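You operate a simulated robot arm through the tools that you are given. There is no shell and no other tool.

You are at the controls of a simulated robot arm. One attempt, no reset.

JOB
Test oil line 7: shut valve 7, press the pump button once, open it and press once more.
Fine: Valve 7 and pump button of the press's valve panel, not the green button.

The check looks at the end state, three seconds after you hand in, the way a careful person would. Anything else that was tipped, shoved, dropped, spilled or broken makes it a failure.

ROBOT AND FRAMES
A 7-joint arm with a two-finger parallel gripper, fixed in place. Base frame: the origin is at the foot of the arm, x ahead of it, y to its left, z up. Lengths are in m, angles in rad, forces in N, time in s.
Its first joint turns from -2.897 to 2.897 rad. Payload 4.4 kg.
The tool frame sits at the grasp point between the pads (the TCP): z along the fingers, y along the line on which they close. The tips reach 0.023 m beyond it. The gripper opens to 0.094 m. The fingers are 0.038 m wide and 0.01 m thick; the gripper's body (0.054 by 0.096 m) begins 0.039 m behind the TCP.
Orientation is that of the tool frame in the base frame, as a unit quaternion [w, x, y, z]. With the fingers straight down and closing along the base's y, the tool's x points along the base's -x, its y along +y and its z along -z.

CONTROLS
- The arm moves only by the tool jog_arm. Its argument "steps" is a list of rows, each a list of 7 numbers: the opening, from 0 (shut) to 1 (fully open), then the shift along the base's x, y, z in m, then the turn, a rotation vector about the base's x, y, z in degrees. In form: [[jaw, tx, ty, tz, wx, wy, wz], ...]. A call has 1 to 20 rows; each row shifts and turns the commanded pose from where the row before left it. Rows are played at 5 a second. More than 0.05 m and 0.15 rad between two rows, or a gripper value outside its range, and nothing of the call is played. Where a pose cannot be reached the arm comes as near as it can. A force on the tool above 60 N (or 10 N above the force at the start of the call, whichever is more), or a blocked arm, ends the call early, and 0.2 s more pass. Each finger travels about 0.072 m/s and halts on what it meets, pressing with about 24 N; the grip force reading is that of the motor and also rises with nothing between the fingers. The clock runs only during rows and for 0.2 s after the last one: add rows that do not move to give the fingers time. It gives the time, the measured TCP pose, the force on the tool (base axes), the opening and the grip force at its end, in the units of the frame above (readings bear some noise), with the torque about the TCP (base axes, N m) and any sound that the robot's microphone picked up.
- Cameras (640 x 400 px; columns grow to the right, rows downward): "scene" is fixed at [0.051, -0.6497, 1.79]; the picture's right is [0.13, -0.99, 0.00], its down [-0.67, -0.09, -0.74] and it looks along [0.73, 0.10, -0.67] (base axes); focal length 270 px, centre (320, 200). "wrist" rides on the gripper at [0.086, 0.016, -0.074] in the tool frame; the picture's right is [-0.18, 0.98, 0.00], its down [-0.58, -0.11, -0.81] and it looks along [-0.79, -0.15, 0.59] (tool axes); focal length 243 px, centre (320, 200). There is no depth. A picture from a camera that has moved, and an enlarged one, comes with that camera's place and axes in the base frame and with its lens.
- grab_frame(camera): a new picture of that camera. The clock stands still meanwhile.
- inspect(camera, box): a new picture of the part [left, top, right, bottom] of that camera's present view, enlarged. The clock stands still meanwhile.
- finish_job(): hands the job in; it is judged then, once.

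Places have to be worked out from the pictures, the camera data and where the tool is seen. Open the gripper and draw the arm clear of the work before you hand the job in, unless the task says otherwise.

The tools are called after "Emit:" by a JSON object that holds its "fn" and its "kwargs". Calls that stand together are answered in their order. jog_arm: Moves the arm, as the interface text tells. Its arguments: {"type":"object","properties":{"steps":{"type":"array"}},"required":["steps"]} The other tools are called the same way: grab_frame (camera) takes a picture; inspect (camera, box) takes an enlarged picture of a part of a camera's view; finish_job () hands the job in.

At the start:

```text
time_s: 0.0
tcp_pos: [0.6517, 0.052, 1.3823]
orientation: [0.0, -0.001, 1.0, 0.0]
wrist_force: [-0.1, -0.8, -0.7]
moment: [-0.01, 0.02, -0.01]
gripper_width: 0.094
gripper_force: 0.1
```

scene: 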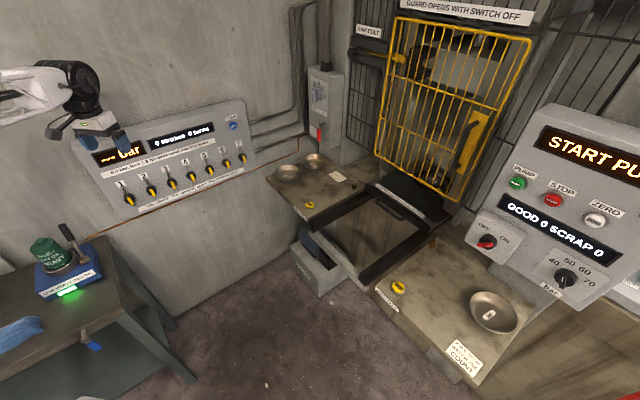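
wrist: 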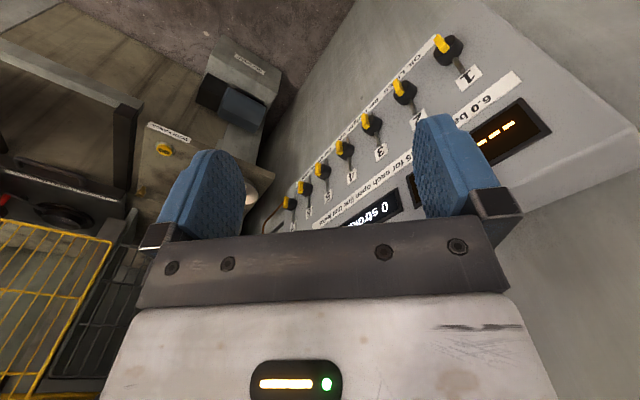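

I see a valve panel on the left wall with seven valves and a blue button at its right end. I'll enlarge it before doing anything.

Emit:
{"fn": "inspect", "kwargs": {"camera": "scene", "box": [80, 90, 260, 220]}}

Emit:
{"fn": "inspect", "kwargs": {"camera": "scene", "box": [180, 100, 260, 180]}}

Emit:
{"fn": "inspect", "kwargs": {"camera": "wrist", "box": [240, 20, 560, 240]}}

```text
3.08 times, centred on (170, 155) of scene
camera zoom: at [0.051, -0.6497, 1.79], right [0.13, -0.99, 0.0], down [-0.67, -0.09, -0.74], along [0.73, 0.1, -0.67], focal length 831 px, centre (782, 338)
```

zoom: 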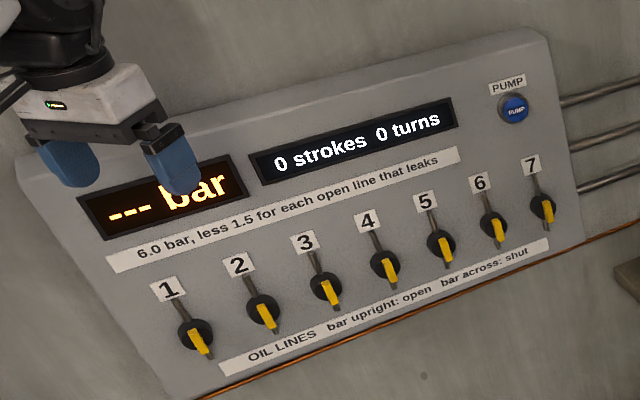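

```text
5.00 times, centred on (220, 140) of scene
camera zoom: at [0.051, -0.6497, 1.79], right [0.13, -0.99, 0.0], down [-0.67, -0.09, -0.74], along [0.73, 0.1, -0.67], focal length 1351 px, centre (820, 500)
```

zoom: 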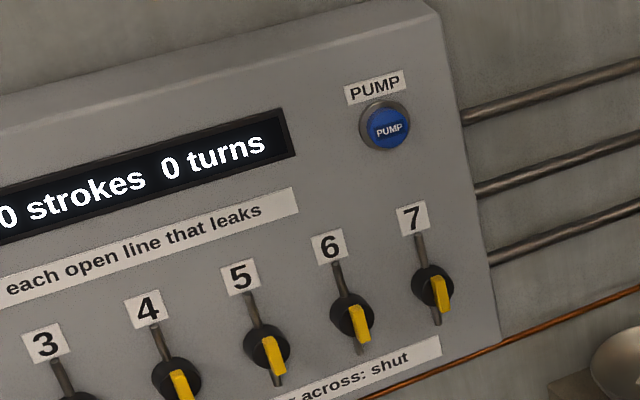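

```text
1.82 times, centred on (400, 130) of wrist
camera zoom: at [0.5666, 0.0683, 1.4581], right [0.18, 0.98, 0.0], down [0.58, -0.11, 0.81], along [0.79, -0.15, -0.59], focal length 441 px, centre (174, 327)
```

zoom: 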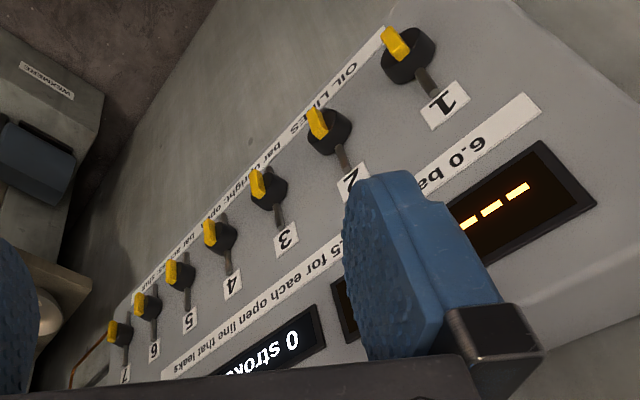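

All seven bars are upright, meaning open, and the counter reads 0 strokes and 0 turns. Triangulating the two views puts valve 7 near (1.11, -0.12, 1.06) on a panel at about 45° to x. I'll back away from the panel first, then tip the tool towards horizontal.

Emit:
{"fn": "jog_arm", "kwargs": {"steps": [[1, -0.02, -0.04, 0, 0, 0, 0], [1, -0.02, -0.04, 0, 0, 0, 0], [1, -0.02, -0.04, 0, 0, 0, 0], [1, -0.02, -0.04, 0, 0, 0, 0], [1, -0.02, -0.04, 0, 0, 0, 0], [1, 0, 0, -0.01, 0, -8, 0], [1, 0, 0, -0.01, 0, -8, 0], [1, 0, 0, -0.01, 0, -8, 0], [1, 0, 0, -0.01, 0, -8, 0], [1, 0, 0, -0.01, 0, -8, 0], [1, 0, 0, 0, 0, 0, 0]]}}

```text
time_s: 2.4
tcp_pos: [0.5525, -0.149, 1.332]
orientation: [0.342, 0.0, 0.94, 0.0]
wrist_force: [-0.6, 0.5, 0.2]
moment: [-0.04, 0.0, -0.01]
gripper_width: 0.094
gripper_force: 0.1
```

The arm followed cleanly and the tool is now tilted 40° forward. I'll take pictures from here to refine the panel's geometry.

Emit:
{"fn": "grab_frame", "kwargs": {"camera": "wrist"}}

Emit:
{"fn": "grab_frame", "kwargs": {"camera": "scene"}}

```text
taken
camera wrist: at [0.4391, -0.1316, 1.335], right [0.14, 0.98, 0.12], down [-0.07, -0.11, 0.99], along [0.99, -0.15, 0.06], focal length 243 px, centre (320, 200)
```

wrist: 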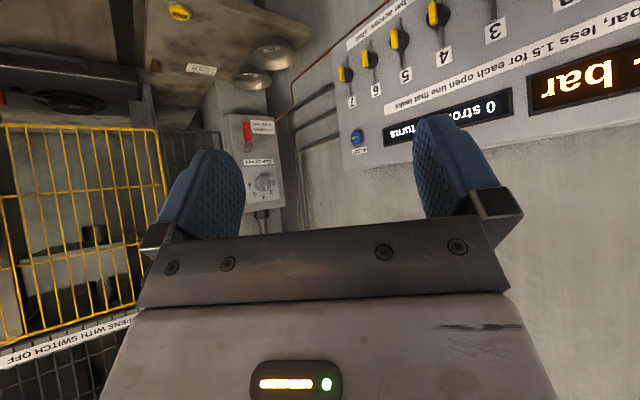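

```text
taken
```

scene: 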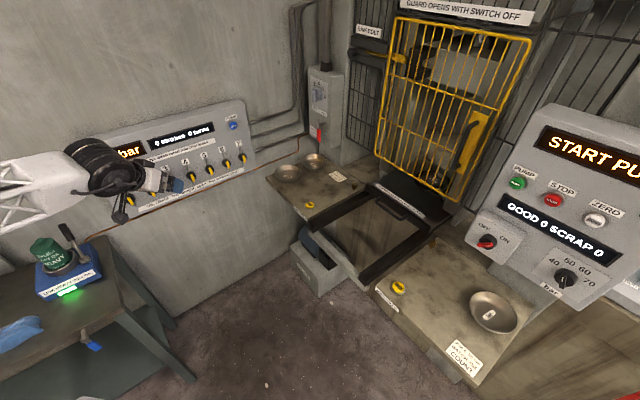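

The upside-down wrist view now shows valve 7 and the pump button together. I'll enlarge that area.

Emit:
{"fn": "inspect", "kwargs": {"camera": "wrist", "box": [320, 0, 480, 160]}}

Emit:
{"fn": "inspect", "kwargs": {"camera": "scene", "box": [200, 100, 264, 180]}}

```text
2.50 times, centred on (400, 80) of wrist
camera zoom: at [0.4391, -0.1316, 1.335], right [0.14, 0.98, 0.12], down [-0.07, -0.11, 0.99], along [0.99, -0.15, 0.06], focal length 606 px, centre (120, 500)
```

zoom: 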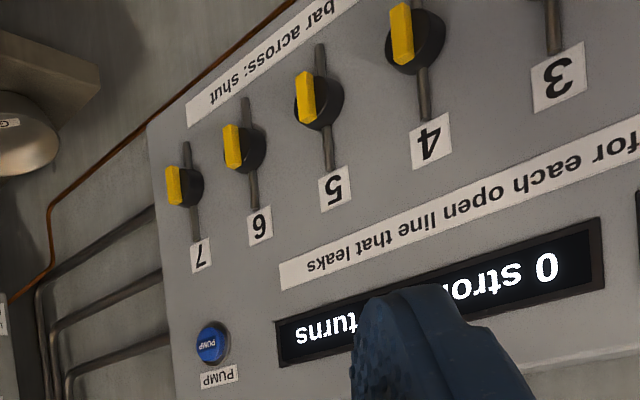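

```text
5.00 times, centred on (232, 140) of scene
camera zoom: at [0.051, -0.6497, 1.79], right [0.13, -0.99, 0.0], down [-0.67, -0.09, -0.74], along [0.73, 0.1, -0.67], focal length 1351 px, centre (760, 500)
```

zoom: 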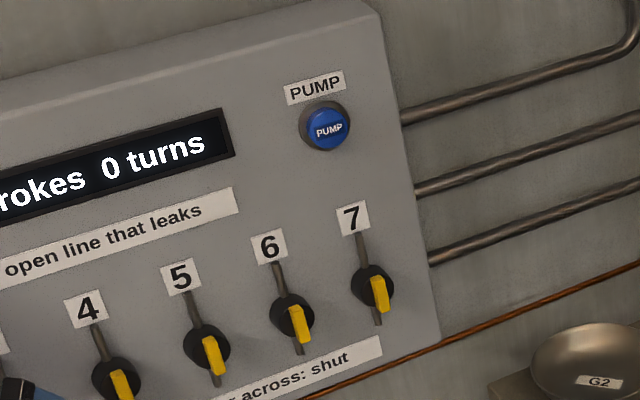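

The pump button works out at (1.131, -0.110, 1.213). Valve 7's bar is at (1.110, -0.1345, 1.047), directly below it. The panel is near-vertical and its inward normal is about (0.707, 0.707, 0). I'll turn the tool horizontal, face the panel and move to a standoff well clear of it.

Emit:
{"fn": "jog_arm", "kwargs": {"steps": [[1, 0.021, -0.0144, -0.0117, 0, -7.143, 0], [1, 0.021, -0.0144, -0.0117, 0, -7.143, 0], [1, 0.021, -0.0144, -0.0117, 0, -7.143, 0], [1, 0.021, -0.0144, -0.0117, 0, -7.143, 0], [1, 0.021, -0.0144, -0.0117, 0, -7.143, 0], [1, 0.021, -0.0144, -0.0117, 0, -7.143, 0], [1, 0.021, -0.0144, -0.0117, 0, -7.143, 0], [1, 0.025, -0.0167, -0.0167, 0, 0, 7.5], [1, 0.025, -0.0167, -0.0167, 0, 0, 7.5], [1, 0.025, -0.0167, -0.0167, 0, 0, 7.5], [1, 0.025, -0.0167, -0.0167, 0, 0, 7.5], [1, 0.025, -0.0167, -0.0167, 0, 0, 7.5], [1, 0.025, -0.0167, -0.0167, 0, 0, 7.5], [1, 0, 0, 0, 0, 0, 0], [1, 0, 0, 0, 0, 0, 0]]}}

Emit:
{"fn": "grab_frame", "kwargs": {"camera": "wrist"}}

Emit:
{"fn": "grab_frame", "kwargs": {"camera": "scene"}}

```text
time_s: 5.6
tcp_pos: [0.8492, -0.3492, 1.1507]
orientation: [0.653, -0.272, 0.653, 0.273]
wrist_force: [0.6, 1.1, 0.7]
moment: [-0.02, 0.0, 0.01]
gripper_width: 0.0941
gripper_force: 0.1
```

```text
taken
camera wrist: at [0.7852, -0.3895, 1.0636], right [-0.7, 0.69, 0.18], down [-0.49, -0.65, 0.58], along [0.52, 0.31, 0.79], focal length 243 px, centre (320, 200)
```

wrist: 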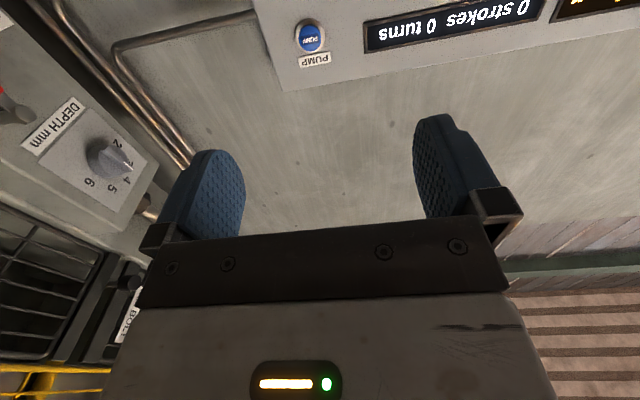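

```text
taken
```

scene: 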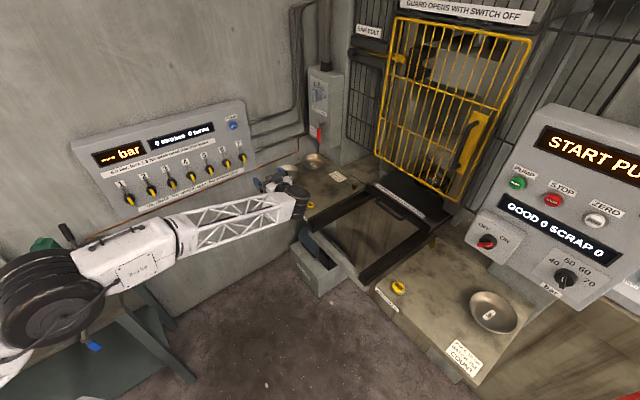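

The tool now faces the panel, and the pump position from this view agrees with the earlier one, at about (1.129, -0.108, 1.216). I'll move to a standoff roughly 10 cm in front of valve 7.

Emit:
{"fn": "jog_arm", "kwargs": {"steps": [[1, 0.0293, 0.0217, -0.0173, 0, 0, 0], [1, 0.0293, 0.0217, -0.0173, 0, 0, 0], [1, 0.0293, 0.0217, -0.0173, 0, 0, 0], [1, 0.0293, 0.0217, -0.0173, 0, 0, 0], [1, 0.0293, 0.0217, -0.0173, 0, 0, 0], [1, 0.0293, 0.0217, -0.0173, 0, 0, 0], [1, 0, 0, 0, 0, 0, 0], [1, 0, 0, 0, 0, 0, 0]]}}

Emit:
{"fn": "grab_frame", "kwargs": {"camera": "wrist"}}

Emit:
{"fn": "grab_frame", "kwargs": {"camera": "scene"}}

```text
time_s: 7.4
tcp_pos: [1.0251, -0.2194, 1.0471]
orientation: [0.653, -0.271, 0.653, 0.27]
wrist_force: [0.6, 0.3, 0.5]
moment: [-0.02, -0.04, 0.01]
gripper_width: 0.0941
gripper_force: 0.1
```

```text
taken
camera wrist: at [0.9616, -0.2599, 0.9624], right [-0.69, 0.7, 0.18], down [-0.49, -0.65, 0.58], along [0.52, 0.31, 0.79], focal length 243 px, centre (320, 200)
```

wrist: 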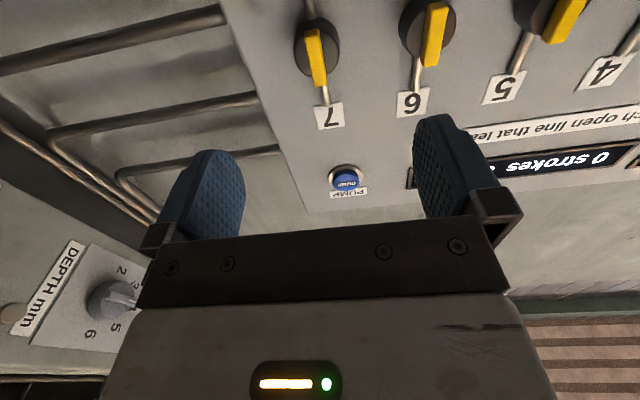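

```text
taken
```

scene: 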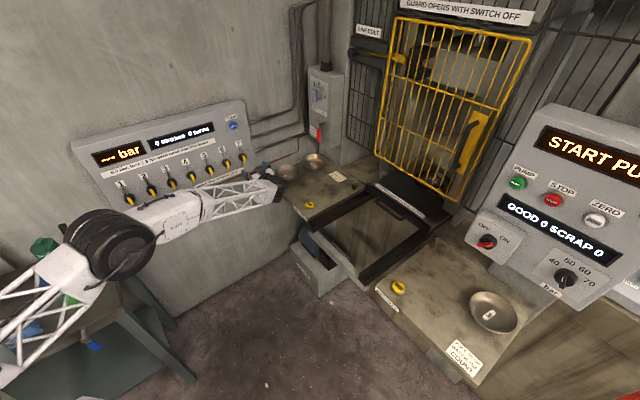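

Emit:
{"fn": "inspect", "kwargs": {"camera": "wrist", "box": [260, 0, 500, 200]}}

Emit:
{"fn": "inspect", "kwargs": {"camera": "scene", "box": [200, 110, 300, 220]}}

```text
2.00 times, centred on (380, 100) of wrist
camera zoom: at [0.9616, -0.2599, 0.9624], right [-0.69, 0.7, 0.18], down [-0.49, -0.65, 0.58], along [0.52, 0.31, 0.79], focal length 485 px, centre (200, 400)
```

zoom: 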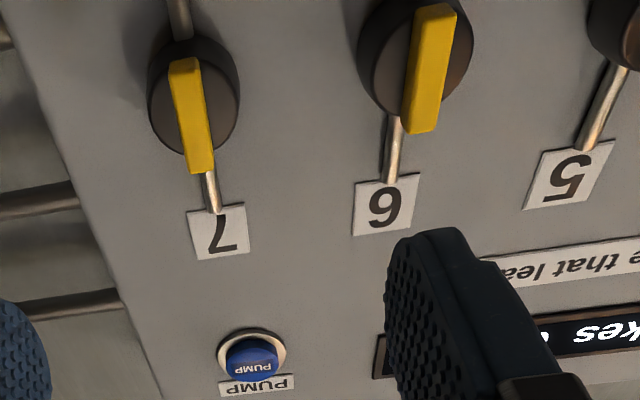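

```text
3.64 times, centred on (250, 165) of scene
camera zoom: at [0.051, -0.6497, 1.79], right [0.13, -0.99, 0.0], down [-0.67, -0.09, -0.74], along [0.73, 0.1, -0.67], focal length 983 px, centre (574, 327)
```

zoom: 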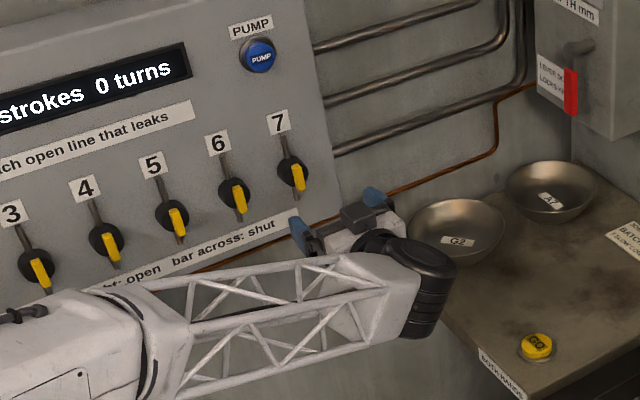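

The bar is about 41 mm tall and 11 mm wide, centred at z ≈ 1.046 and lined up with the tool. Its front face is about 0.12 m ahead of the TCP. I'll narrow the jaws, advance 8 cm and look again before the fingers straddle the bar.

Emit:
{"fn": "jog_arm", "kwargs": {"steps": [[0.5, 0.0113, 0.0113, 0, 0, 0, 0], [0.5, 0.0113, 0.0113, 0, 0, 0, 0], [0.5, 0.0113, 0.0113, 0, 0, 0, 0], [0.5, 0.0113, 0.0113, 0, 0, 0, 0], [0.5, 0.0113, 0.0113, 0, 0, 0, 0], [0.5, 0, 0, 0, 0, 0, 0], [0.5, 0, 0, 0, 0, 0, 0]]}}

Emit:
{"fn": "grab_frame", "kwargs": {"camera": "wrist"}}

Emit:
{"fn": "inspect", "kwargs": {"camera": "scene", "box": [200, 110, 300, 220]}}

```text
time_s: 9.0
tcp_pos: [1.083, -0.162, 1.0478]
orientation: [0.653, -0.271, 0.653, 0.271]
wrist_force: [-1.2, 0.0, 0.2]
moment: [0.0, 0.02, 0.0]
gripper_width: 0.0469
gripper_force: 0.1
```

```text
taken
camera wrist: at [1.0198, -0.2037, 0.9622], right [-0.7, 0.69, 0.18], down [-0.49, -0.65, 0.58], along [0.52, 0.31, 0.79], focal length 243 px, centre (320, 200)
```

wrist: 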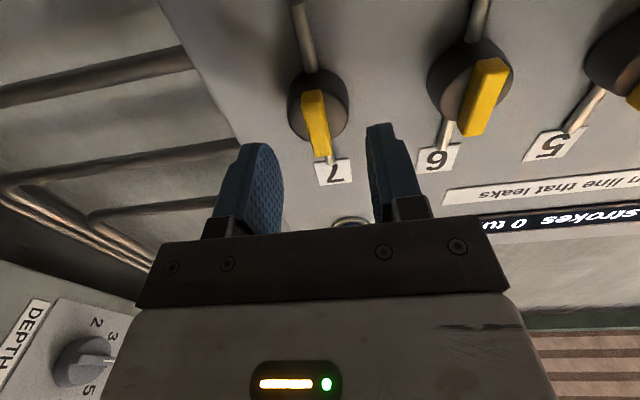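

```text
3.64 times, centred on (250, 165) of scene
camera zoom: at [0.051, -0.6497, 1.79], right [0.13, -0.99, 0.0], down [-0.67, -0.09, -0.74], along [0.73, 0.1, -0.67], focal length 983 px, centre (574, 327)
```

zoom: 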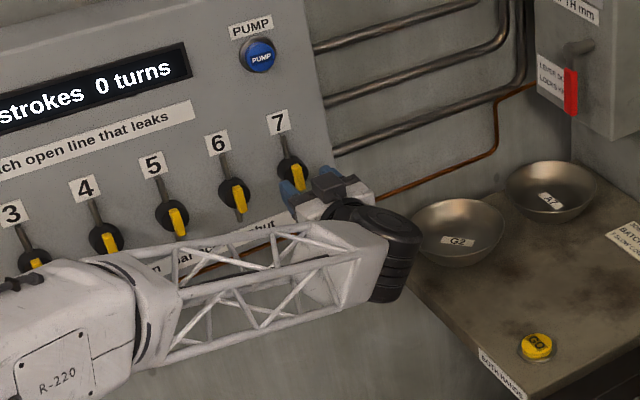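

The bar sits between the fingers laterally, and the tips are about 16 mm short of its face. I'll creep in 24 mm so the fingertips overlap the bar without reaching the panel.

Emit:
{"fn": "jog_arm", "kwargs": {"steps": [[0.5, 0.0034, 0.0034, -0.0005, 0, 0, 0], [0.5, 0.0034, 0.0034, -0.0005, 0, 0, 0], [0.5, 0.0034, 0.0034, 0, 0, 0, 0], [0.5, 0.0034, 0.0034, 0, 0, 0, 0], [0.5, 0.0034, 0.0034, 0, 0, 0, 0], [0.5, 0, 0, 0, 0, 0, 0]]}}

Emit:
{"fn": "inspect", "kwargs": {"camera": "wrist", "box": [200, 60, 440, 240]}}

Emit:
{"fn": "inspect", "kwargs": {"camera": "scene", "box": [215, 130, 275, 190]}}

```text
time_s: 10.4
tcp_pos: [1.0989, -0.1452, 1.0457]
orientation: [0.653, -0.271, 0.653, 0.271]
wrist_force: [0.1, 0.6, 0.7]
moment: [0.0, 0.0, 0.01]
gripper_width: 0.0471
gripper_force: 0.1
```

```text
2.22 times, centred on (320, 150) of wrist
camera zoom: at [1.0359, -0.1861, 0.9603], right [-0.69, 0.7, 0.18], down [-0.49, -0.65, 0.58], along [0.52, 0.31, 0.79], focal length 539 px, centre (320, 311)
```

zoom: 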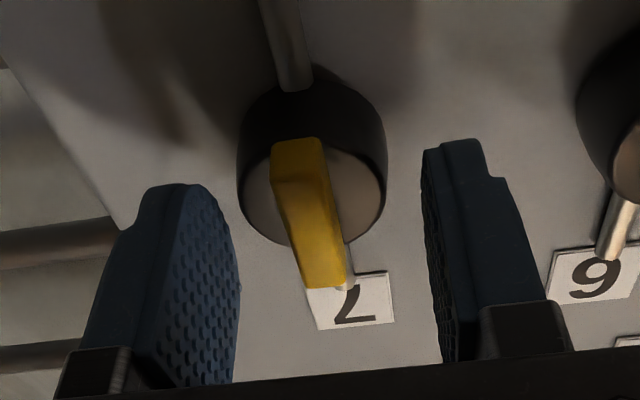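

```text
6.67 times, centred on (245, 160) of scene
camera zoom: at [0.051, -0.6497, 1.79], right [0.13, -0.99, 0.0], down [-0.67, -0.09, -0.74], along [0.73, 0.1, -0.67], focal length 1801 px, centre (820, 467)
```

zoom: 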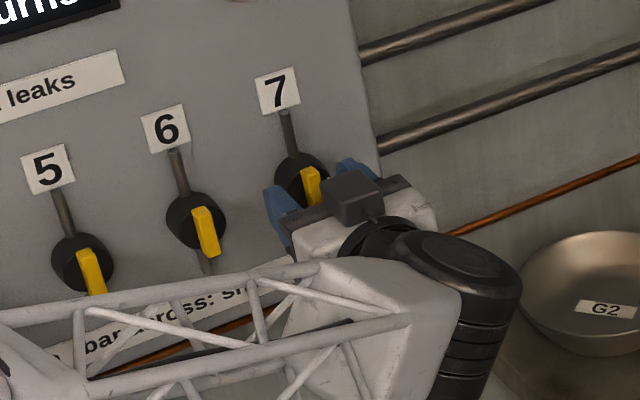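

The fingertips straddle the bar and overlap it by about 10 mm, and the bar is roughly 2 mm to the right of centre. I'll shift by that and close on it.

Emit:
{"fn": "jog_arm", "kwargs": {"steps": [[0.5, 0.0012, -0.0012, 0.0005, 0, 0, 0], [0.3, 0, 0, 0, 0, 0, 0], [0, 0, 0, 0, 0, 0, 0], [0, 0, 0, 0, 0, 0, 0], [0, 0, 0, 0, 0, 0, 0]]}}

Emit:
{"fn": "inspect", "kwargs": {"camera": "wrist", "box": [200, 60, 440, 240]}}

```text
time_s: 11.6
tcp_pos: [1.1012, -0.1466, 1.0446]
orientation: [0.653, -0.271, 0.653, 0.271]
wrist_force: [12.5, -5.7, -1.6]
moment: [-0.03, 0.01, -0.37]
gripper_width: 0.0352
gripper_force: 45.3
```

```text
2.22 times, centred on (320, 150) of wrist
camera zoom: at [1.0369, -0.1875, 0.9603], right [-0.69, 0.7, 0.18], down [-0.49, -0.65, 0.58], along [0.52, 0.31, 0.79], focal length 539 px, centre (320, 311)
```

zoom: 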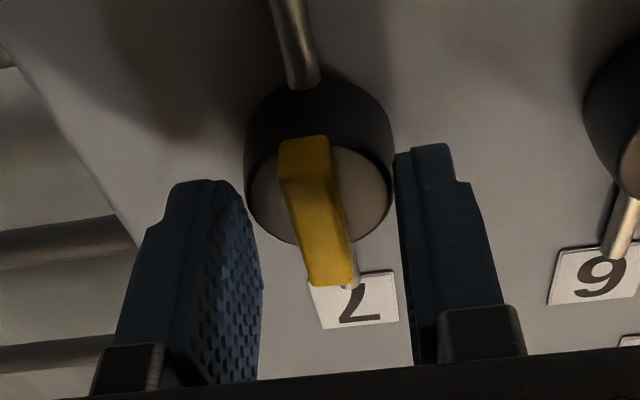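

The fingers stopped at 35 mm with 45 N, so they are on the rim of the black knob rather than the bar: the tips are too deep. I'll open, back off about 8 mm and look again.

Emit:
{"fn": "jog_arm", "kwargs": {"steps": [[0.5, 0, 0, 0, 0, 0, 0], [0.5, 0, 0, 0, 0, 0, 0], [0.5, -0.0028, -0.0028, 0.0005, 0, 0, 0], [0.5, -0.0028, -0.0028, 0.0005, 0, 0, 0], [0.5, 0, 0, 0, 0, 0, 0]]}}

Emit:
{"fn": "inspect", "kwargs": {"camera": "wrist", "box": [200, 60, 440, 240]}}

Emit:
{"fn": "inspect", "kwargs": {"camera": "scene", "box": [215, 130, 275, 190]}}

```text
time_s: 12.8
tcp_pos: [1.0948, -0.1528, 1.0468]
orientation: [0.653, -0.271, 0.653, 0.271]
wrist_force: [-0.6, -0.7, -0.4]
moment: [-0.01, -0.02, -0.01]
gripper_width: 0.047
gripper_force: 0.1
```

```text
2.22 times, centred on (320, 150) of wrist
camera zoom: at [1.0309, -0.1933, 0.9614], right [-0.69, 0.7, 0.18], down [-0.49, -0.65, 0.58], along [0.52, 0.31, 0.79], focal length 539 px, centre (320, 311)
```

zoom: 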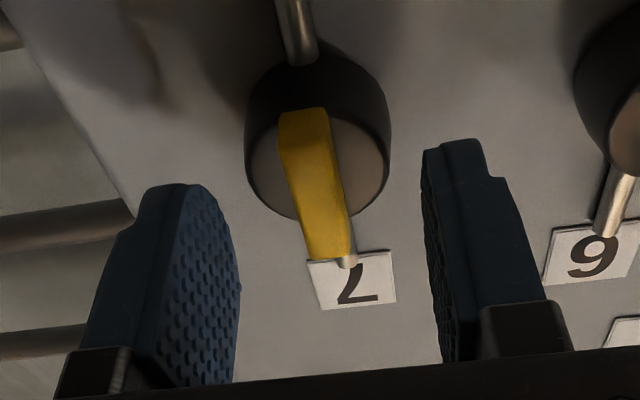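

```text
6.67 times, centred on (245, 160) of scene
camera zoom: at [0.051, -0.6497, 1.79], right [0.13, -0.99, 0.0], down [-0.67, -0.09, -0.74], along [0.73, 0.1, -0.67], focal length 1801 px, centre (820, 467)
```

zoom: 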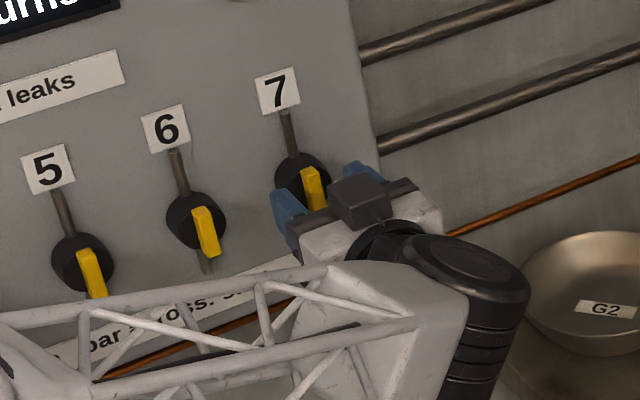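

The tips are now about 8 mm further out at depth 0.689 and the bar is centred between the fingers. I'll close again.

Emit:
{"fn": "jog_arm", "kwargs": {"steps": [[0.3, 0, 0, 0, 0, 0, 0], [0, 0, 0, 0, 0, 0, 0], [0, 0, 0, 0, 0, 0, 0], [0, 0, 0, 0, 0, 0, 0]]}}

Emit:
{"fn": "inspect", "kwargs": {"camera": "wrist", "box": [200, 60, 440, 240]}}

```text
time_s: 13.8
tcp_pos: [1.0953, -0.152, 1.0465]
orientation: [0.653, -0.271, 0.654, 0.271]
wrist_force: [14.3, -5.2, -0.9]
moment: [-0.26, 0.17, -0.27]
gripper_width: 0.0107
gripper_force: 44.9
```

```text
2.22 times, centred on (320, 150) of wrist
camera zoom: at [1.0311, -0.1934, 0.9614], right [-0.69, 0.7, 0.18], down [-0.49, -0.65, 0.58], along [0.52, 0.31, 0.79], focal length 539 px, centre (320, 311)
```

zoom: 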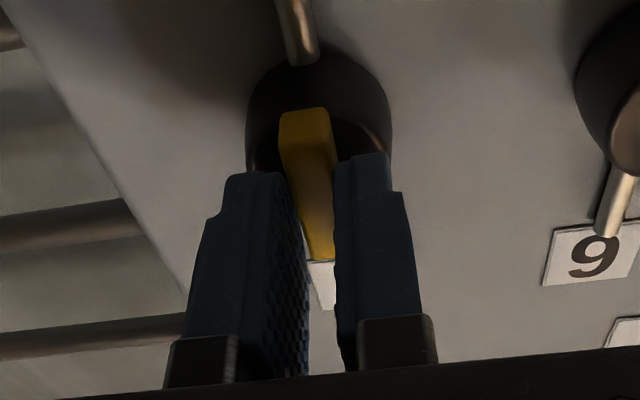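

The grip is now on the bar itself at 10.7 mm. A sideways force of about 14 N suggests I'm about a millimetre off the axis, so I'll nudge 1 mm along the panel and check the force.

Emit:
{"fn": "jog_arm", "kwargs": {"steps": [[0, 0.0007, -0.0007, 0, 0, 0, 0], [0, 0, 0, 0, 0, 0, 0]]}}

```text
time_s: 14.4
tcp_pos: [1.095, -0.1521, 1.0469]
orientation: [0.653, -0.271, 0.653, 0.271]
wrist_force: [-10.7, 5.5, 4.8]
moment: [-0.63, 0.7, 0.22]
gripper_width: 0.0108
gripper_force: 45.5
```

The sideways force flipped sign, so I'll take back half a millimetre. Then I'll test a small 8° clockwise turn about the panel normal and read the torque.

Emit:
{"fn": "jog_arm", "kwargs": {"steps": [[0, -0.0003, 0.0003, 0, 0, 0, 0], [0, 0, 0, 0, 2.83, 2.83, 0], [0, 0, 0, 0, 2.83, 2.83, 0], [0, 0, 0, 0, 0, 0, 0]]}}

Emit:
{"fn": "inspect", "kwargs": {"camera": "wrist", "box": [200, 60, 440, 240]}}

Emit:
{"fn": "inspect", "kwargs": {"camera": "scene", "box": [80, 90, 260, 220]}}

```text
time_s: 15.4
tcp_pos: [1.0955, -0.1533, 1.0465]
orientation: [0.633, -0.225, 0.671, 0.315]
wrist_force: [-12.9, 7.0, -1.4]
moment: [-1.57, -0.98, 0.29]
gripper_width: 0.0133
gripper_force: 45.1
```

```text
2.22 times, centred on (320, 150) of wrist
camera zoom: at [1.0229, -0.1852, 0.9644], right [-0.67, 0.67, 0.32], down [-0.44, -0.7, 0.56], along [0.6, 0.24, 0.76], focal length 539 px, centre (320, 311)
```

zoom: 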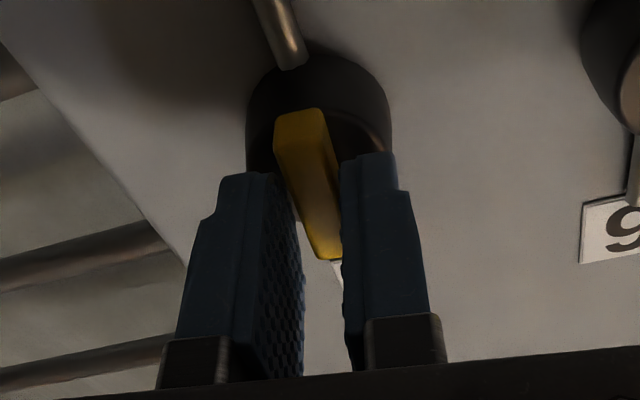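

```text
3.08 times, centred on (170, 155) of scene
camera zoom: at [0.051, -0.6497, 1.79], right [0.13, -0.99, 0.0], down [-0.67, -0.09, -0.74], along [0.73, 0.1, -0.67], focal length 831 px, centre (782, 338)
```

zoom: 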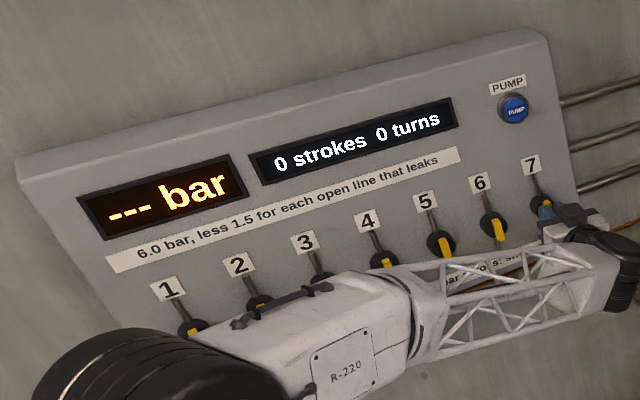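

At 8° clockwise the bar skewed between the fingers and resisted with about 1.8 N m, so it probably sits against a stop that way. I'll return and test the same amount counter-clockwise.

Emit:
{"fn": "jog_arm", "kwargs": {"steps": [[0, 0, 0, 0, -2.83, -2.83, 0], [0, 0, 0, 0, -2.83, -2.83, 0], [0, 0, 0, 0, -2.83, -2.83, 0], [0, 0, 0, 0, -2.83, -2.83, 0], [0, 0, 0, 0, 0, 0, 0]]}}

Emit:
{"fn": "inspect", "kwargs": {"camera": "wrist", "box": [200, 60, 440, 240]}}

```text
time_s: 16.6
tcp_pos: [1.0944, -0.1528, 1.0469]
orientation: [0.67, -0.316, 0.633, 0.225]
wrist_force: [1.9, 17.3, -5.1]
moment: [0.82, -0.78, 0.35]
gripper_width: 0.011
gripper_force: 45.4
```

```text
2.22 times, centred on (320, 150) of wrist
camera zoom: at [1.0396, -0.2019, 0.9602], right [-0.71, 0.71, 0.05], down [-0.55, -0.59, 0.59], along [0.44, 0.39, 0.81], focal length 539 px, centre (320, 311)
```

zoom: 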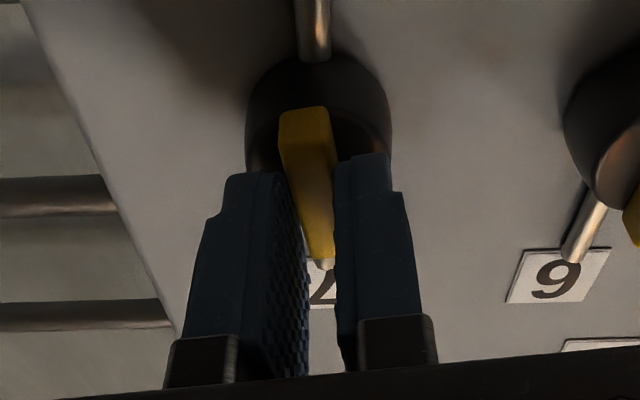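

The bar turned with the fingers this way, with the torque about the axis near zero and the grip still at 11 mm. Counter-clockwise therefore shuts it. I'll ease the side load slightly and continue to about -45°, checking on the way.

Emit:
{"fn": "jog_arm", "kwargs": {"steps": [[0, -0.0003, 0.0003, 0, -5.3, -5.3, 0], [0, 0, 0, 0, -5.3, -5.3, 0], [0, 0, 0, 0, -5.3, -5.3, 0], [0, 0, 0, 0, -5.3, -5.3, 0], [0, 0, 0, 0, -5.3, -5.3, 0], [0, 0, 0, 0, 0, 0, 0]]}}

Emit:
{"fn": "inspect", "kwargs": {"camera": "wrist", "box": [200, 60, 440, 240]}}

Emit:
{"fn": "inspect", "kwargs": {"camera": "scene", "box": [130, 100, 280, 210]}}

```text
time_s: 18.0
tcp_pos: [1.0934, -0.1511, 1.0449]
orientation: [0.707, -0.503, 0.498, -0.003]
wrist_force: [-44.3, 31.7, -13.3]
moment: [0.08, 0.07, 1.36]
gripper_width: 0.0108
gripper_force: 44.3
```

```text
2.22 times, centred on (320, 150) of wrist
camera zoom: at [1.0773, -0.2395, 0.9753], right [-0.58, 0.58, -0.57], down [-0.81, -0.33, 0.49], along [0.09, 0.75, 0.66], focal length 539 px, centre (320, 311)
```

zoom: 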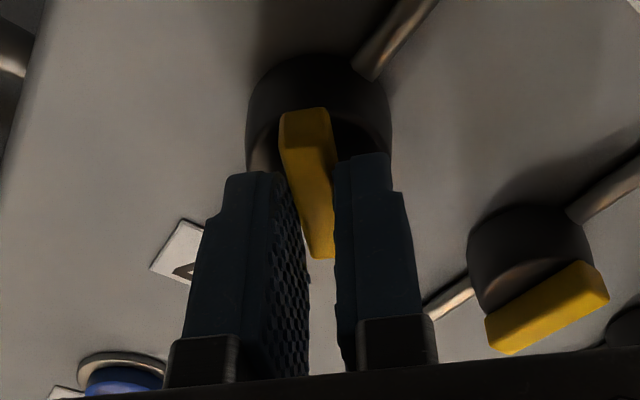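

```text
3.64 times, centred on (205, 155) of scene
camera zoom: at [0.051, -0.6497, 1.79], right [0.13, -0.99, 0.0], down [-0.67, -0.09, -0.74], along [0.73, 0.1, -0.67], focal length 983 px, centre (738, 364)
```

zoom: 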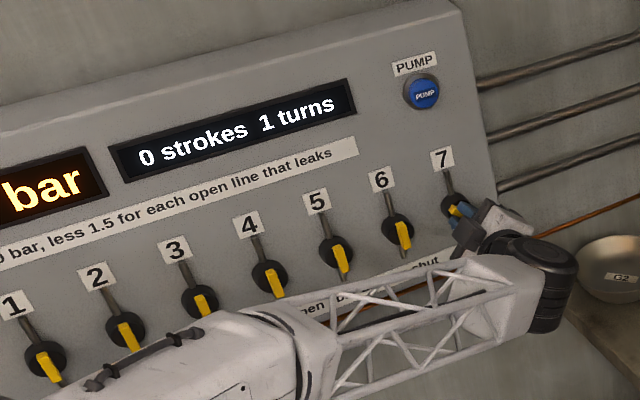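

The turn counter now reads 1 and the bar is at 45°, but there is a 54 N side load because the grip point isn't exactly on the valve axis, which looks about 3 mm lower. I'll relax that before turning further.

Emit:
{"fn": "jog_arm", "kwargs": {"steps": [[0, -0.0008, 0.0008, -0.0005, 0, 0, 0], [0, -0.0007, 0.0007, -0.0004, 0, 0, 0], [0, 0, 0, 0, 0, 0, 0]]}}

```text
time_s: 18.8
tcp_pos: [1.0933, -0.1508, 1.0471]
orientation: [0.707, -0.501, 0.498, -0.005]
wrist_force: [26.1, 12.4, -15.8]
moment: [-0.25, 0.26, -0.25]
gripper_width: 0.0112
gripper_force: 45.1
```

The side load dropped to about 10 N. I'll ease the rest and continue three more rows with a small arc correction, then recheck.

Emit:
{"fn": "jog_arm", "kwargs": {"steps": [[0, 0.0004, 0.0004, -0.0004, 0, 0, 0], [0, -0.0001, 0.0001, -0.0003, -5.3, -5.3, 0], [0, -0.0001, 0.0001, -0.0003, -5.3, -5.3, 0], [0, -0.0001, 0.0001, -0.0003, -5.3, -5.3, 0], [0, 0, 0, 0, 0, 0, 0]]}}

```text
time_s: 20.0
tcp_pos: [1.0928, -0.1518, 1.0463]
orientation: [0.691, -0.59, 0.394, -0.138]
wrist_force: [-5.5, -4.3, -1.1]
moment: [0.1, -0.11, 0.19]
gripper_width: 0.0108
gripper_force: 44.9
```

Forces are now under 10 N. I'll complete the last 22° to bring the bar across.

Emit:
{"fn": "jog_arm", "kwargs": {"steps": [[0, -0.0001, 0.0001, -0.0003, -5.2, -5.2, 0], [0, -0.0001, 0.0001, -0.0003, -5.2, -5.2, 0], [0, -0.0001, 0.0001, -0.0003, -5.2, -5.2, 0], [0, 0, 0, 0, 0, 0, 0]]}}

Emit:
{"fn": "inspect", "kwargs": {"camera": "wrist", "box": [200, 60, 440, 240]}}

Emit:
{"fn": "inspect", "kwargs": {"camera": "scene", "box": [130, 100, 280, 210]}}

```text
time_s: 21.0
tcp_pos: [1.0929, -0.1518, 1.0467]
orientation: [0.691, -0.591, 0.393, -0.136]
wrist_force: [-21.1, -11.2, -4.2]
moment: [-0.24, 0.23, -0.57]
gripper_width: 0.0108
gripper_force: 45.3
out of reach, approached as far as the arm can: row 1, 2, 3
```

```text
2.22 times, centred on (320, 150) of wrist
camera zoom: at [1.0932, -0.256, 0.9991], right [-0.39, 0.38, -0.84], down [-0.92, -0.22, 0.33], along [-0.06, 0.9, 0.44], focal length 539 px, centre (320, 311)
```

zoom: 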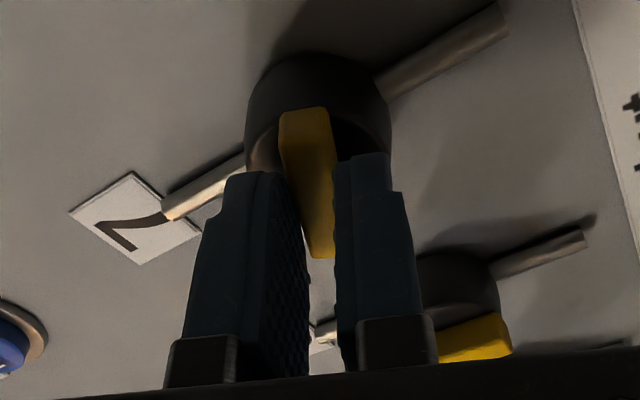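

```text
3.64 times, centred on (205, 155) of scene
camera zoom: at [0.051, -0.6497, 1.79], right [0.13, -0.99, 0.0], down [-0.67, -0.09, -0.74], along [0.73, 0.1, -0.67], focal length 983 px, centre (738, 364)
```

zoom: 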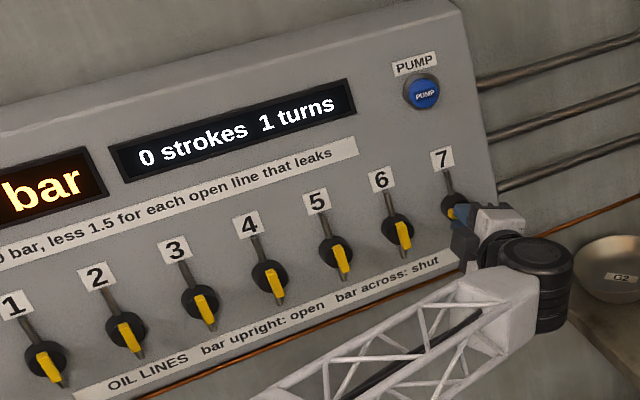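

The arm ran out of wrist roll at about -68°, leaving the bar short of across. I'll release, back straight out, flip the roll by 180° and re-grip from the other side to finish.

Emit:
{"fn": "jog_arm", "kwargs": {"steps": [[0.5, 0, 0, 0, 0, 0, 0], [0.5, 0, 0, 0, 0, 0, 0], [0.5, -0.007, -0.007, 0, 0, 0, 0], [0.5, -0.012, -0.012, 0, 0, 0, 0], [0.5, -0.012, -0.012, 0, 0, 0, 0], [0.5, -0.012, -0.012, 0, 0, 0, 0], [0.5, -0.012, -0.012, 0, 0, 0, 0], [0.5, 0, 0, 0, 0, 0, 0]]}}

Emit:
{"fn": "inspect", "kwargs": {"camera": "wrist", "box": [200, 0, 440, 200]}}

Emit:
{"fn": "inspect", "kwargs": {"camera": "scene", "box": [200, 110, 280, 190]}}

```text
time_s: 22.8
tcp_pos: [1.0497, -0.2102, 1.051]
orientation: [0.691, -0.591, 0.395, -0.134]
wrist_force: [-0.3, 0.6, 0.0]
moment: [0.04, 0.0, -0.01]
gripper_width: 0.0468
gripper_force: 0.0
out of reach, approached as far as the arm can: row 5, 6, 7
```

```text
2.00 times, centred on (320, 100) of wrist
camera zoom: at [1.0497, -0.3148, 1.0049], right [-0.4, 0.38, -0.83], down [-0.92, -0.22, 0.33], along [-0.06, 0.9, 0.44], focal length 485 px, centre (320, 400)
```

zoom: 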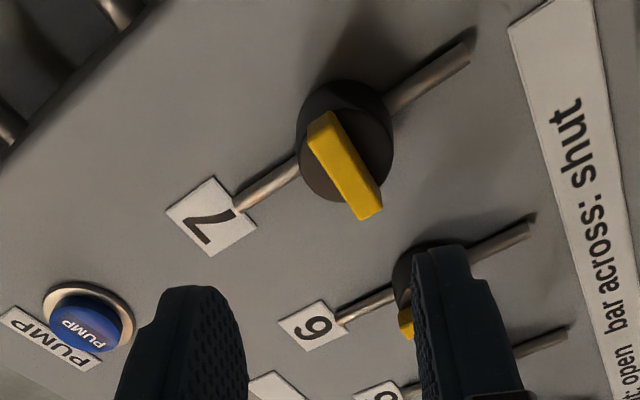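

```text
5.00 times, centred on (240, 150) of scene
camera zoom: at [0.051, -0.6497, 1.79], right [0.13, -0.99, 0.0], down [-0.67, -0.09, -0.74], along [0.73, 0.1, -0.67], focal length 1351 px, centre (720, 450)
```

zoom: 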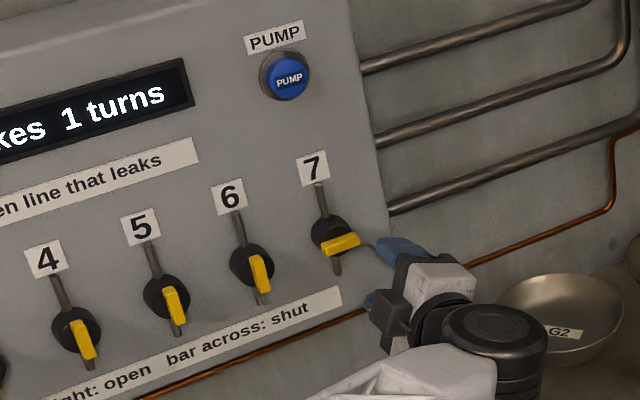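

The bar looks close to across now. I'll check its exact angle more closely before deciding whether it needs more turning.

Emit:
{"fn": "inspect", "kwargs": {"camera": "scene", "box": [230, 135, 260, 165]}}

Emit:
{"fn": "inspect", "kwargs": {"camera": "wrist", "box": [280, 0, 420, 120]}}

```text
13.33 times, centred on (245, 150) of scene
camera zoom: at [0.051, -0.6497, 1.79], right [0.13, -0.99, 0.0], down [-0.67, -0.09, -0.74], along [0.73, 0.1, -0.67], focal length 3603 px, centre (1320, 867)
```

zoom: 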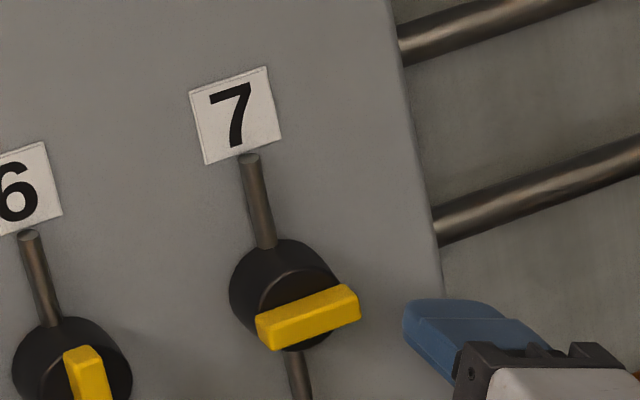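

```text
3.33 times, centred on (350, 60) of wrist
camera zoom: at [1.0497, -0.3148, 1.0049], right [-0.4, 0.38, -0.83], down [-0.92, -0.22, 0.33], along [-0.06, 0.9, 0.44], focal length 809 px, centre (220, 667)
```

zoom: 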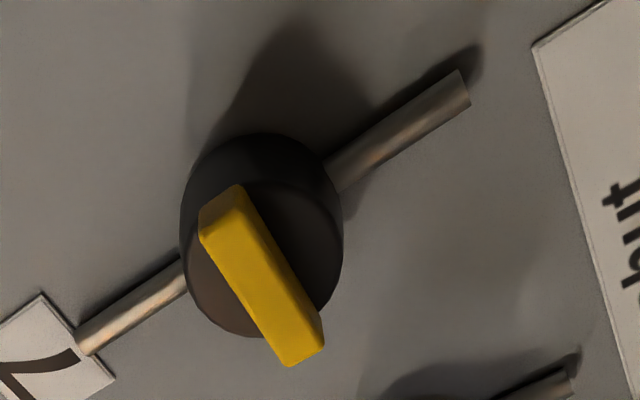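

The bar's top edge is parallel to the label edges, so valve 7 is fully across and shut, with 1 turn counted. I'll roll the wrist back, shut the jaws and rise to the blue PUMP button, staying at standoff.

Emit:
{"fn": "jog_arm", "kwargs": {"steps": [[0.5, -0.005, -0.005, 0.01, 5.3, 5.3, 0], [0.3, -0.005, -0.005, 0.02, 5.3, 5.3, 0], [0, 0, 0, 0.02, 5.3, 5.3, 0], [0, 0, 0, 0.02, 5.3, 5.3, 0], [0, 0, 0, 0.02, 5.3, 5.3, 0], [0, 0, 0, 0.02, 5.3, 5.3, 0], [0, 0, 0, 0.02, 5.3, 5.3, 0], [0, 0, 0, 0.02, 5.3, 5.3, 0], [0, 0, 0, 0, 0, 0, 0], [0, 0, 0, 0, 0, 0, 0]]}}

Emit:
{"fn": "grab_frame", "kwargs": {"camera": "wrist"}}

Emit:
{"fn": "grab_frame", "kwargs": {"camera": "scene"}}

```text
time_s: 25.0
tcp_pos: [1.0406, -0.2206, 1.2042]
orientation: [0.668, -0.315, 0.634, 0.229]
wrist_force: [-0.1, 0.6, 0.3]
moment: [-0.02, 0.01, -0.06]
gripper_width: 0.0002
gripper_force: 24.0
```

```text
taken
camera wrist: at [0.9851, -0.2693, 1.1163], right [-0.71, 0.7, 0.05], down [-0.54, -0.6, 0.59], along [0.45, 0.39, 0.8], focal length 243 px, centre (320, 200)
```

wrist: 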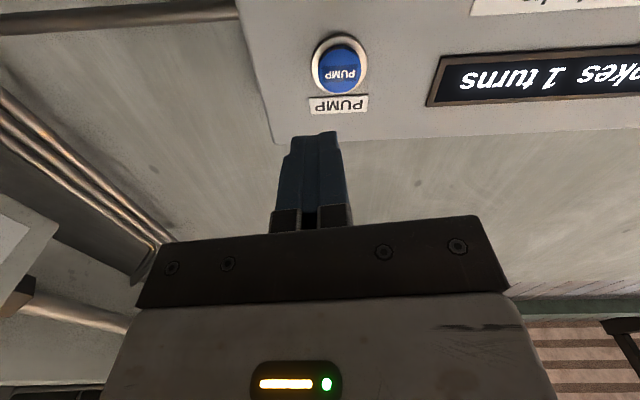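

```text
taken
```

scene: 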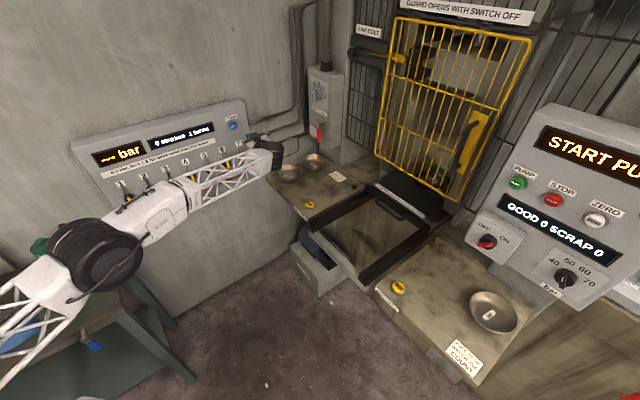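

The wrist is almost upright and the button appears at t ≈ 0.877 along the panel and z ≈ 1.215. The TCP needs about 15 mm sideways and 11 mm up. I'll align and approach to about 5 cm short of it.

Emit:
{"fn": "jog_arm", "kwargs": {"steps": [[0, -0.0052, 0.0052, 0.0055, 5.6, 5.6, 0], [0, -0.0053, 0.0053, 0.0055, 0, 0, 0], [0, 0.012, 0.012, 0, 0, 0, 0], [0, 0.012, 0.012, 0, 0, 0, 0], [0, 0.012, 0.012, 0, 0, 0, 0], [0, 0.006, 0.006, 0, 0, 0, 0], [0, 0, 0, 0, 0, 0, 0], [0, 0, 0, 0, 0, 0, 0]]}}

Emit:
{"fn": "grab_frame", "kwargs": {"camera": "wrist"}}

Emit:
{"fn": "inspect", "kwargs": {"camera": "scene", "box": [200, 100, 280, 180]}}

```text
time_s: 26.8
tcp_pos: [1.0705, -0.1677, 1.2128]
orientation: [0.651, -0.271, 0.654, 0.275]
wrist_force: [-0.2, 0.6, 0.0]
moment: [0.0, 0.0, 0.0]
gripper_width: 0.0001
gripper_force: 23.9
```

```text
taken
camera wrist: at [1.0067, -0.2081, 1.1281], right [-0.7, 0.69, 0.19], down [-0.49, -0.65, 0.58], along [0.53, 0.31, 0.79], focal length 243 px, centre (320, 200)
```

wrist: 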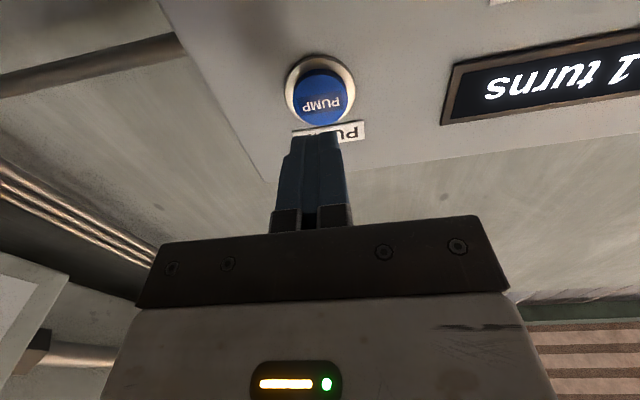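

```text
5.00 times, centred on (240, 140) of scene
camera zoom: at [0.051, -0.6497, 1.79], right [0.13, -0.99, 0.0], down [-0.67, -0.09, -0.74], along [0.73, 0.1, -0.67], focal length 1351 px, centre (720, 500)
```

zoom: 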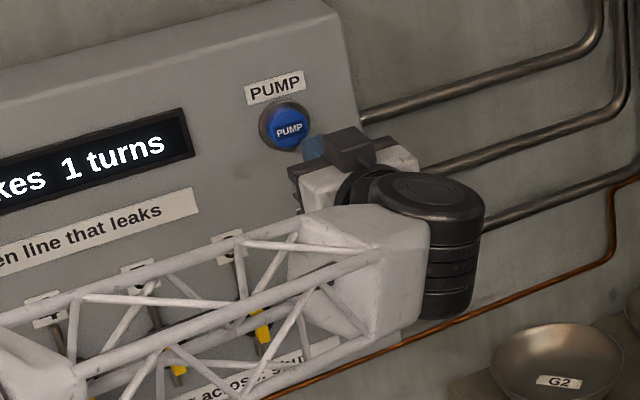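

The tips are about 5 cm from the button and lined up with it. I'll approach 28 mm, then creep in while watching the force.

Emit:
{"fn": "jog_arm", "kwargs": {"steps": [[0, 0.005, 0.0058, 0.001, 0, 0, 0], [0, 0.005, 0.0054, 0.001, 0, 0, 0], [0, 0.005, 0.005, 0, 0, 0, 0], [0, 0.005, 0.005, 0, 0, 0, 0], [0, 0, 0, 0, 0, 0, 0]]}}

Emit:
{"fn": "inspect", "kwargs": {"camera": "wrist", "box": [220, 80, 420, 240]}}

Emit:
{"fn": "inspect", "kwargs": {"camera": "scene", "box": [210, 100, 270, 160]}}

```text
time_s: 28.0
tcp_pos: [1.0902, -0.146, 1.2157]
orientation: [0.651, -0.27, 0.654, 0.275]
wrist_force: [0.3, -0.1, 0.2]
moment: [-0.01, 0.01, -0.02]
gripper_width: 0.0002
gripper_force: 24.0
```

```text
2.50 times, centred on (320, 160) of wrist
camera zoom: at [1.0268, -0.1871, 1.1298], right [-0.7, 0.69, 0.19], down [-0.49, -0.65, 0.58], along [0.53, 0.31, 0.79], focal length 606 px, centre (320, 300)
```

zoom: 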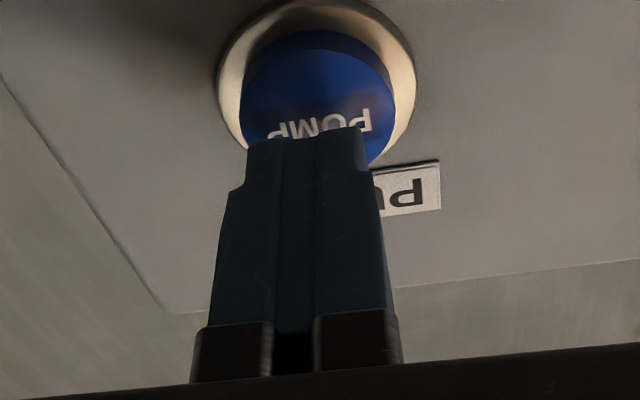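

```text
6.67 times, centred on (240, 130) of scene
camera zoom: at [0.051, -0.6497, 1.79], right [0.13, -0.99, 0.0], down [-0.67, -0.09, -0.74], along [0.73, 0.1, -0.67], focal length 1801 px, centre (853, 667)
```

zoom: 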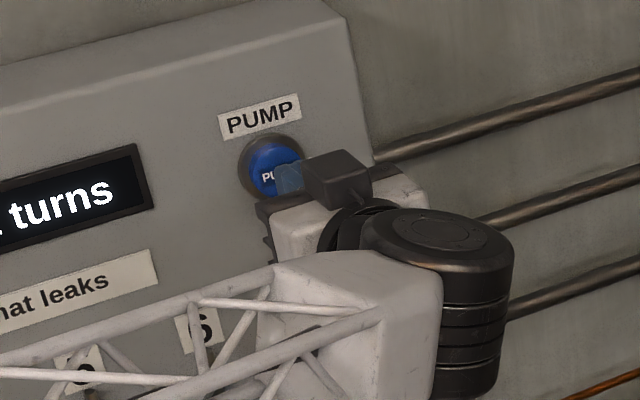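

The tips are at depth 0.69, with the button face still roughly 2 cm ahead. I'll creep 12 mm and read the force.

Emit:
{"fn": "jog_arm", "kwargs": {"steps": [[0, 0.0021, 0.0021, 0, 0, 0, 0], [0, 0.0021, 0.0021, 0, 0, 0, 0], [0, 0.0021, 0.0021, 0, 0, 0, 0], [0, 0.0021, 0.0021, 0, 0, 0, 0]]}}

Emit:
{"fn": "inspect", "kwargs": {"camera": "scene", "box": [80, 90, 260, 220]}}

Emit:
{"fn": "inspect", "kwargs": {"camera": "wrist", "box": [220, 80, 420, 240]}}

```text
time_s: 29.0
tcp_pos: [1.1, -0.1387, 1.2156]
orientation: [0.651, -0.27, 0.654, 0.275]
wrist_force: [-0.5, 0.1, 0.1]
moment: [0.02, 0.02, 0.01]
gripper_width: 0.0
gripper_force: 24.1
```

```text
3.08 times, centred on (170, 155) of scene
camera zoom: at [0.051, -0.6497, 1.79], right [0.13, -0.99, 0.0], down [-0.67, -0.09, -0.74], along [0.73, 0.1, -0.67], focal length 831 px, centre (782, 338)
```

zoom: 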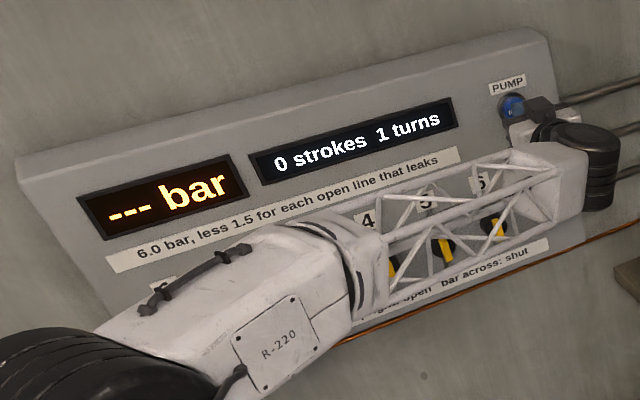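

```text
2.50 times, centred on (320, 160) of wrist
camera zoom: at [1.036, -0.1789, 1.1304], right [-0.7, 0.69, 0.19], down [-0.49, -0.65, 0.58], along [0.53, 0.31, 0.79], focal length 606 px, centre (320, 300)
```

zoom: 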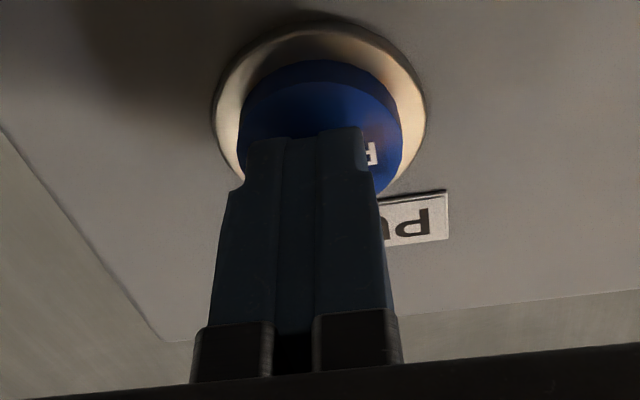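

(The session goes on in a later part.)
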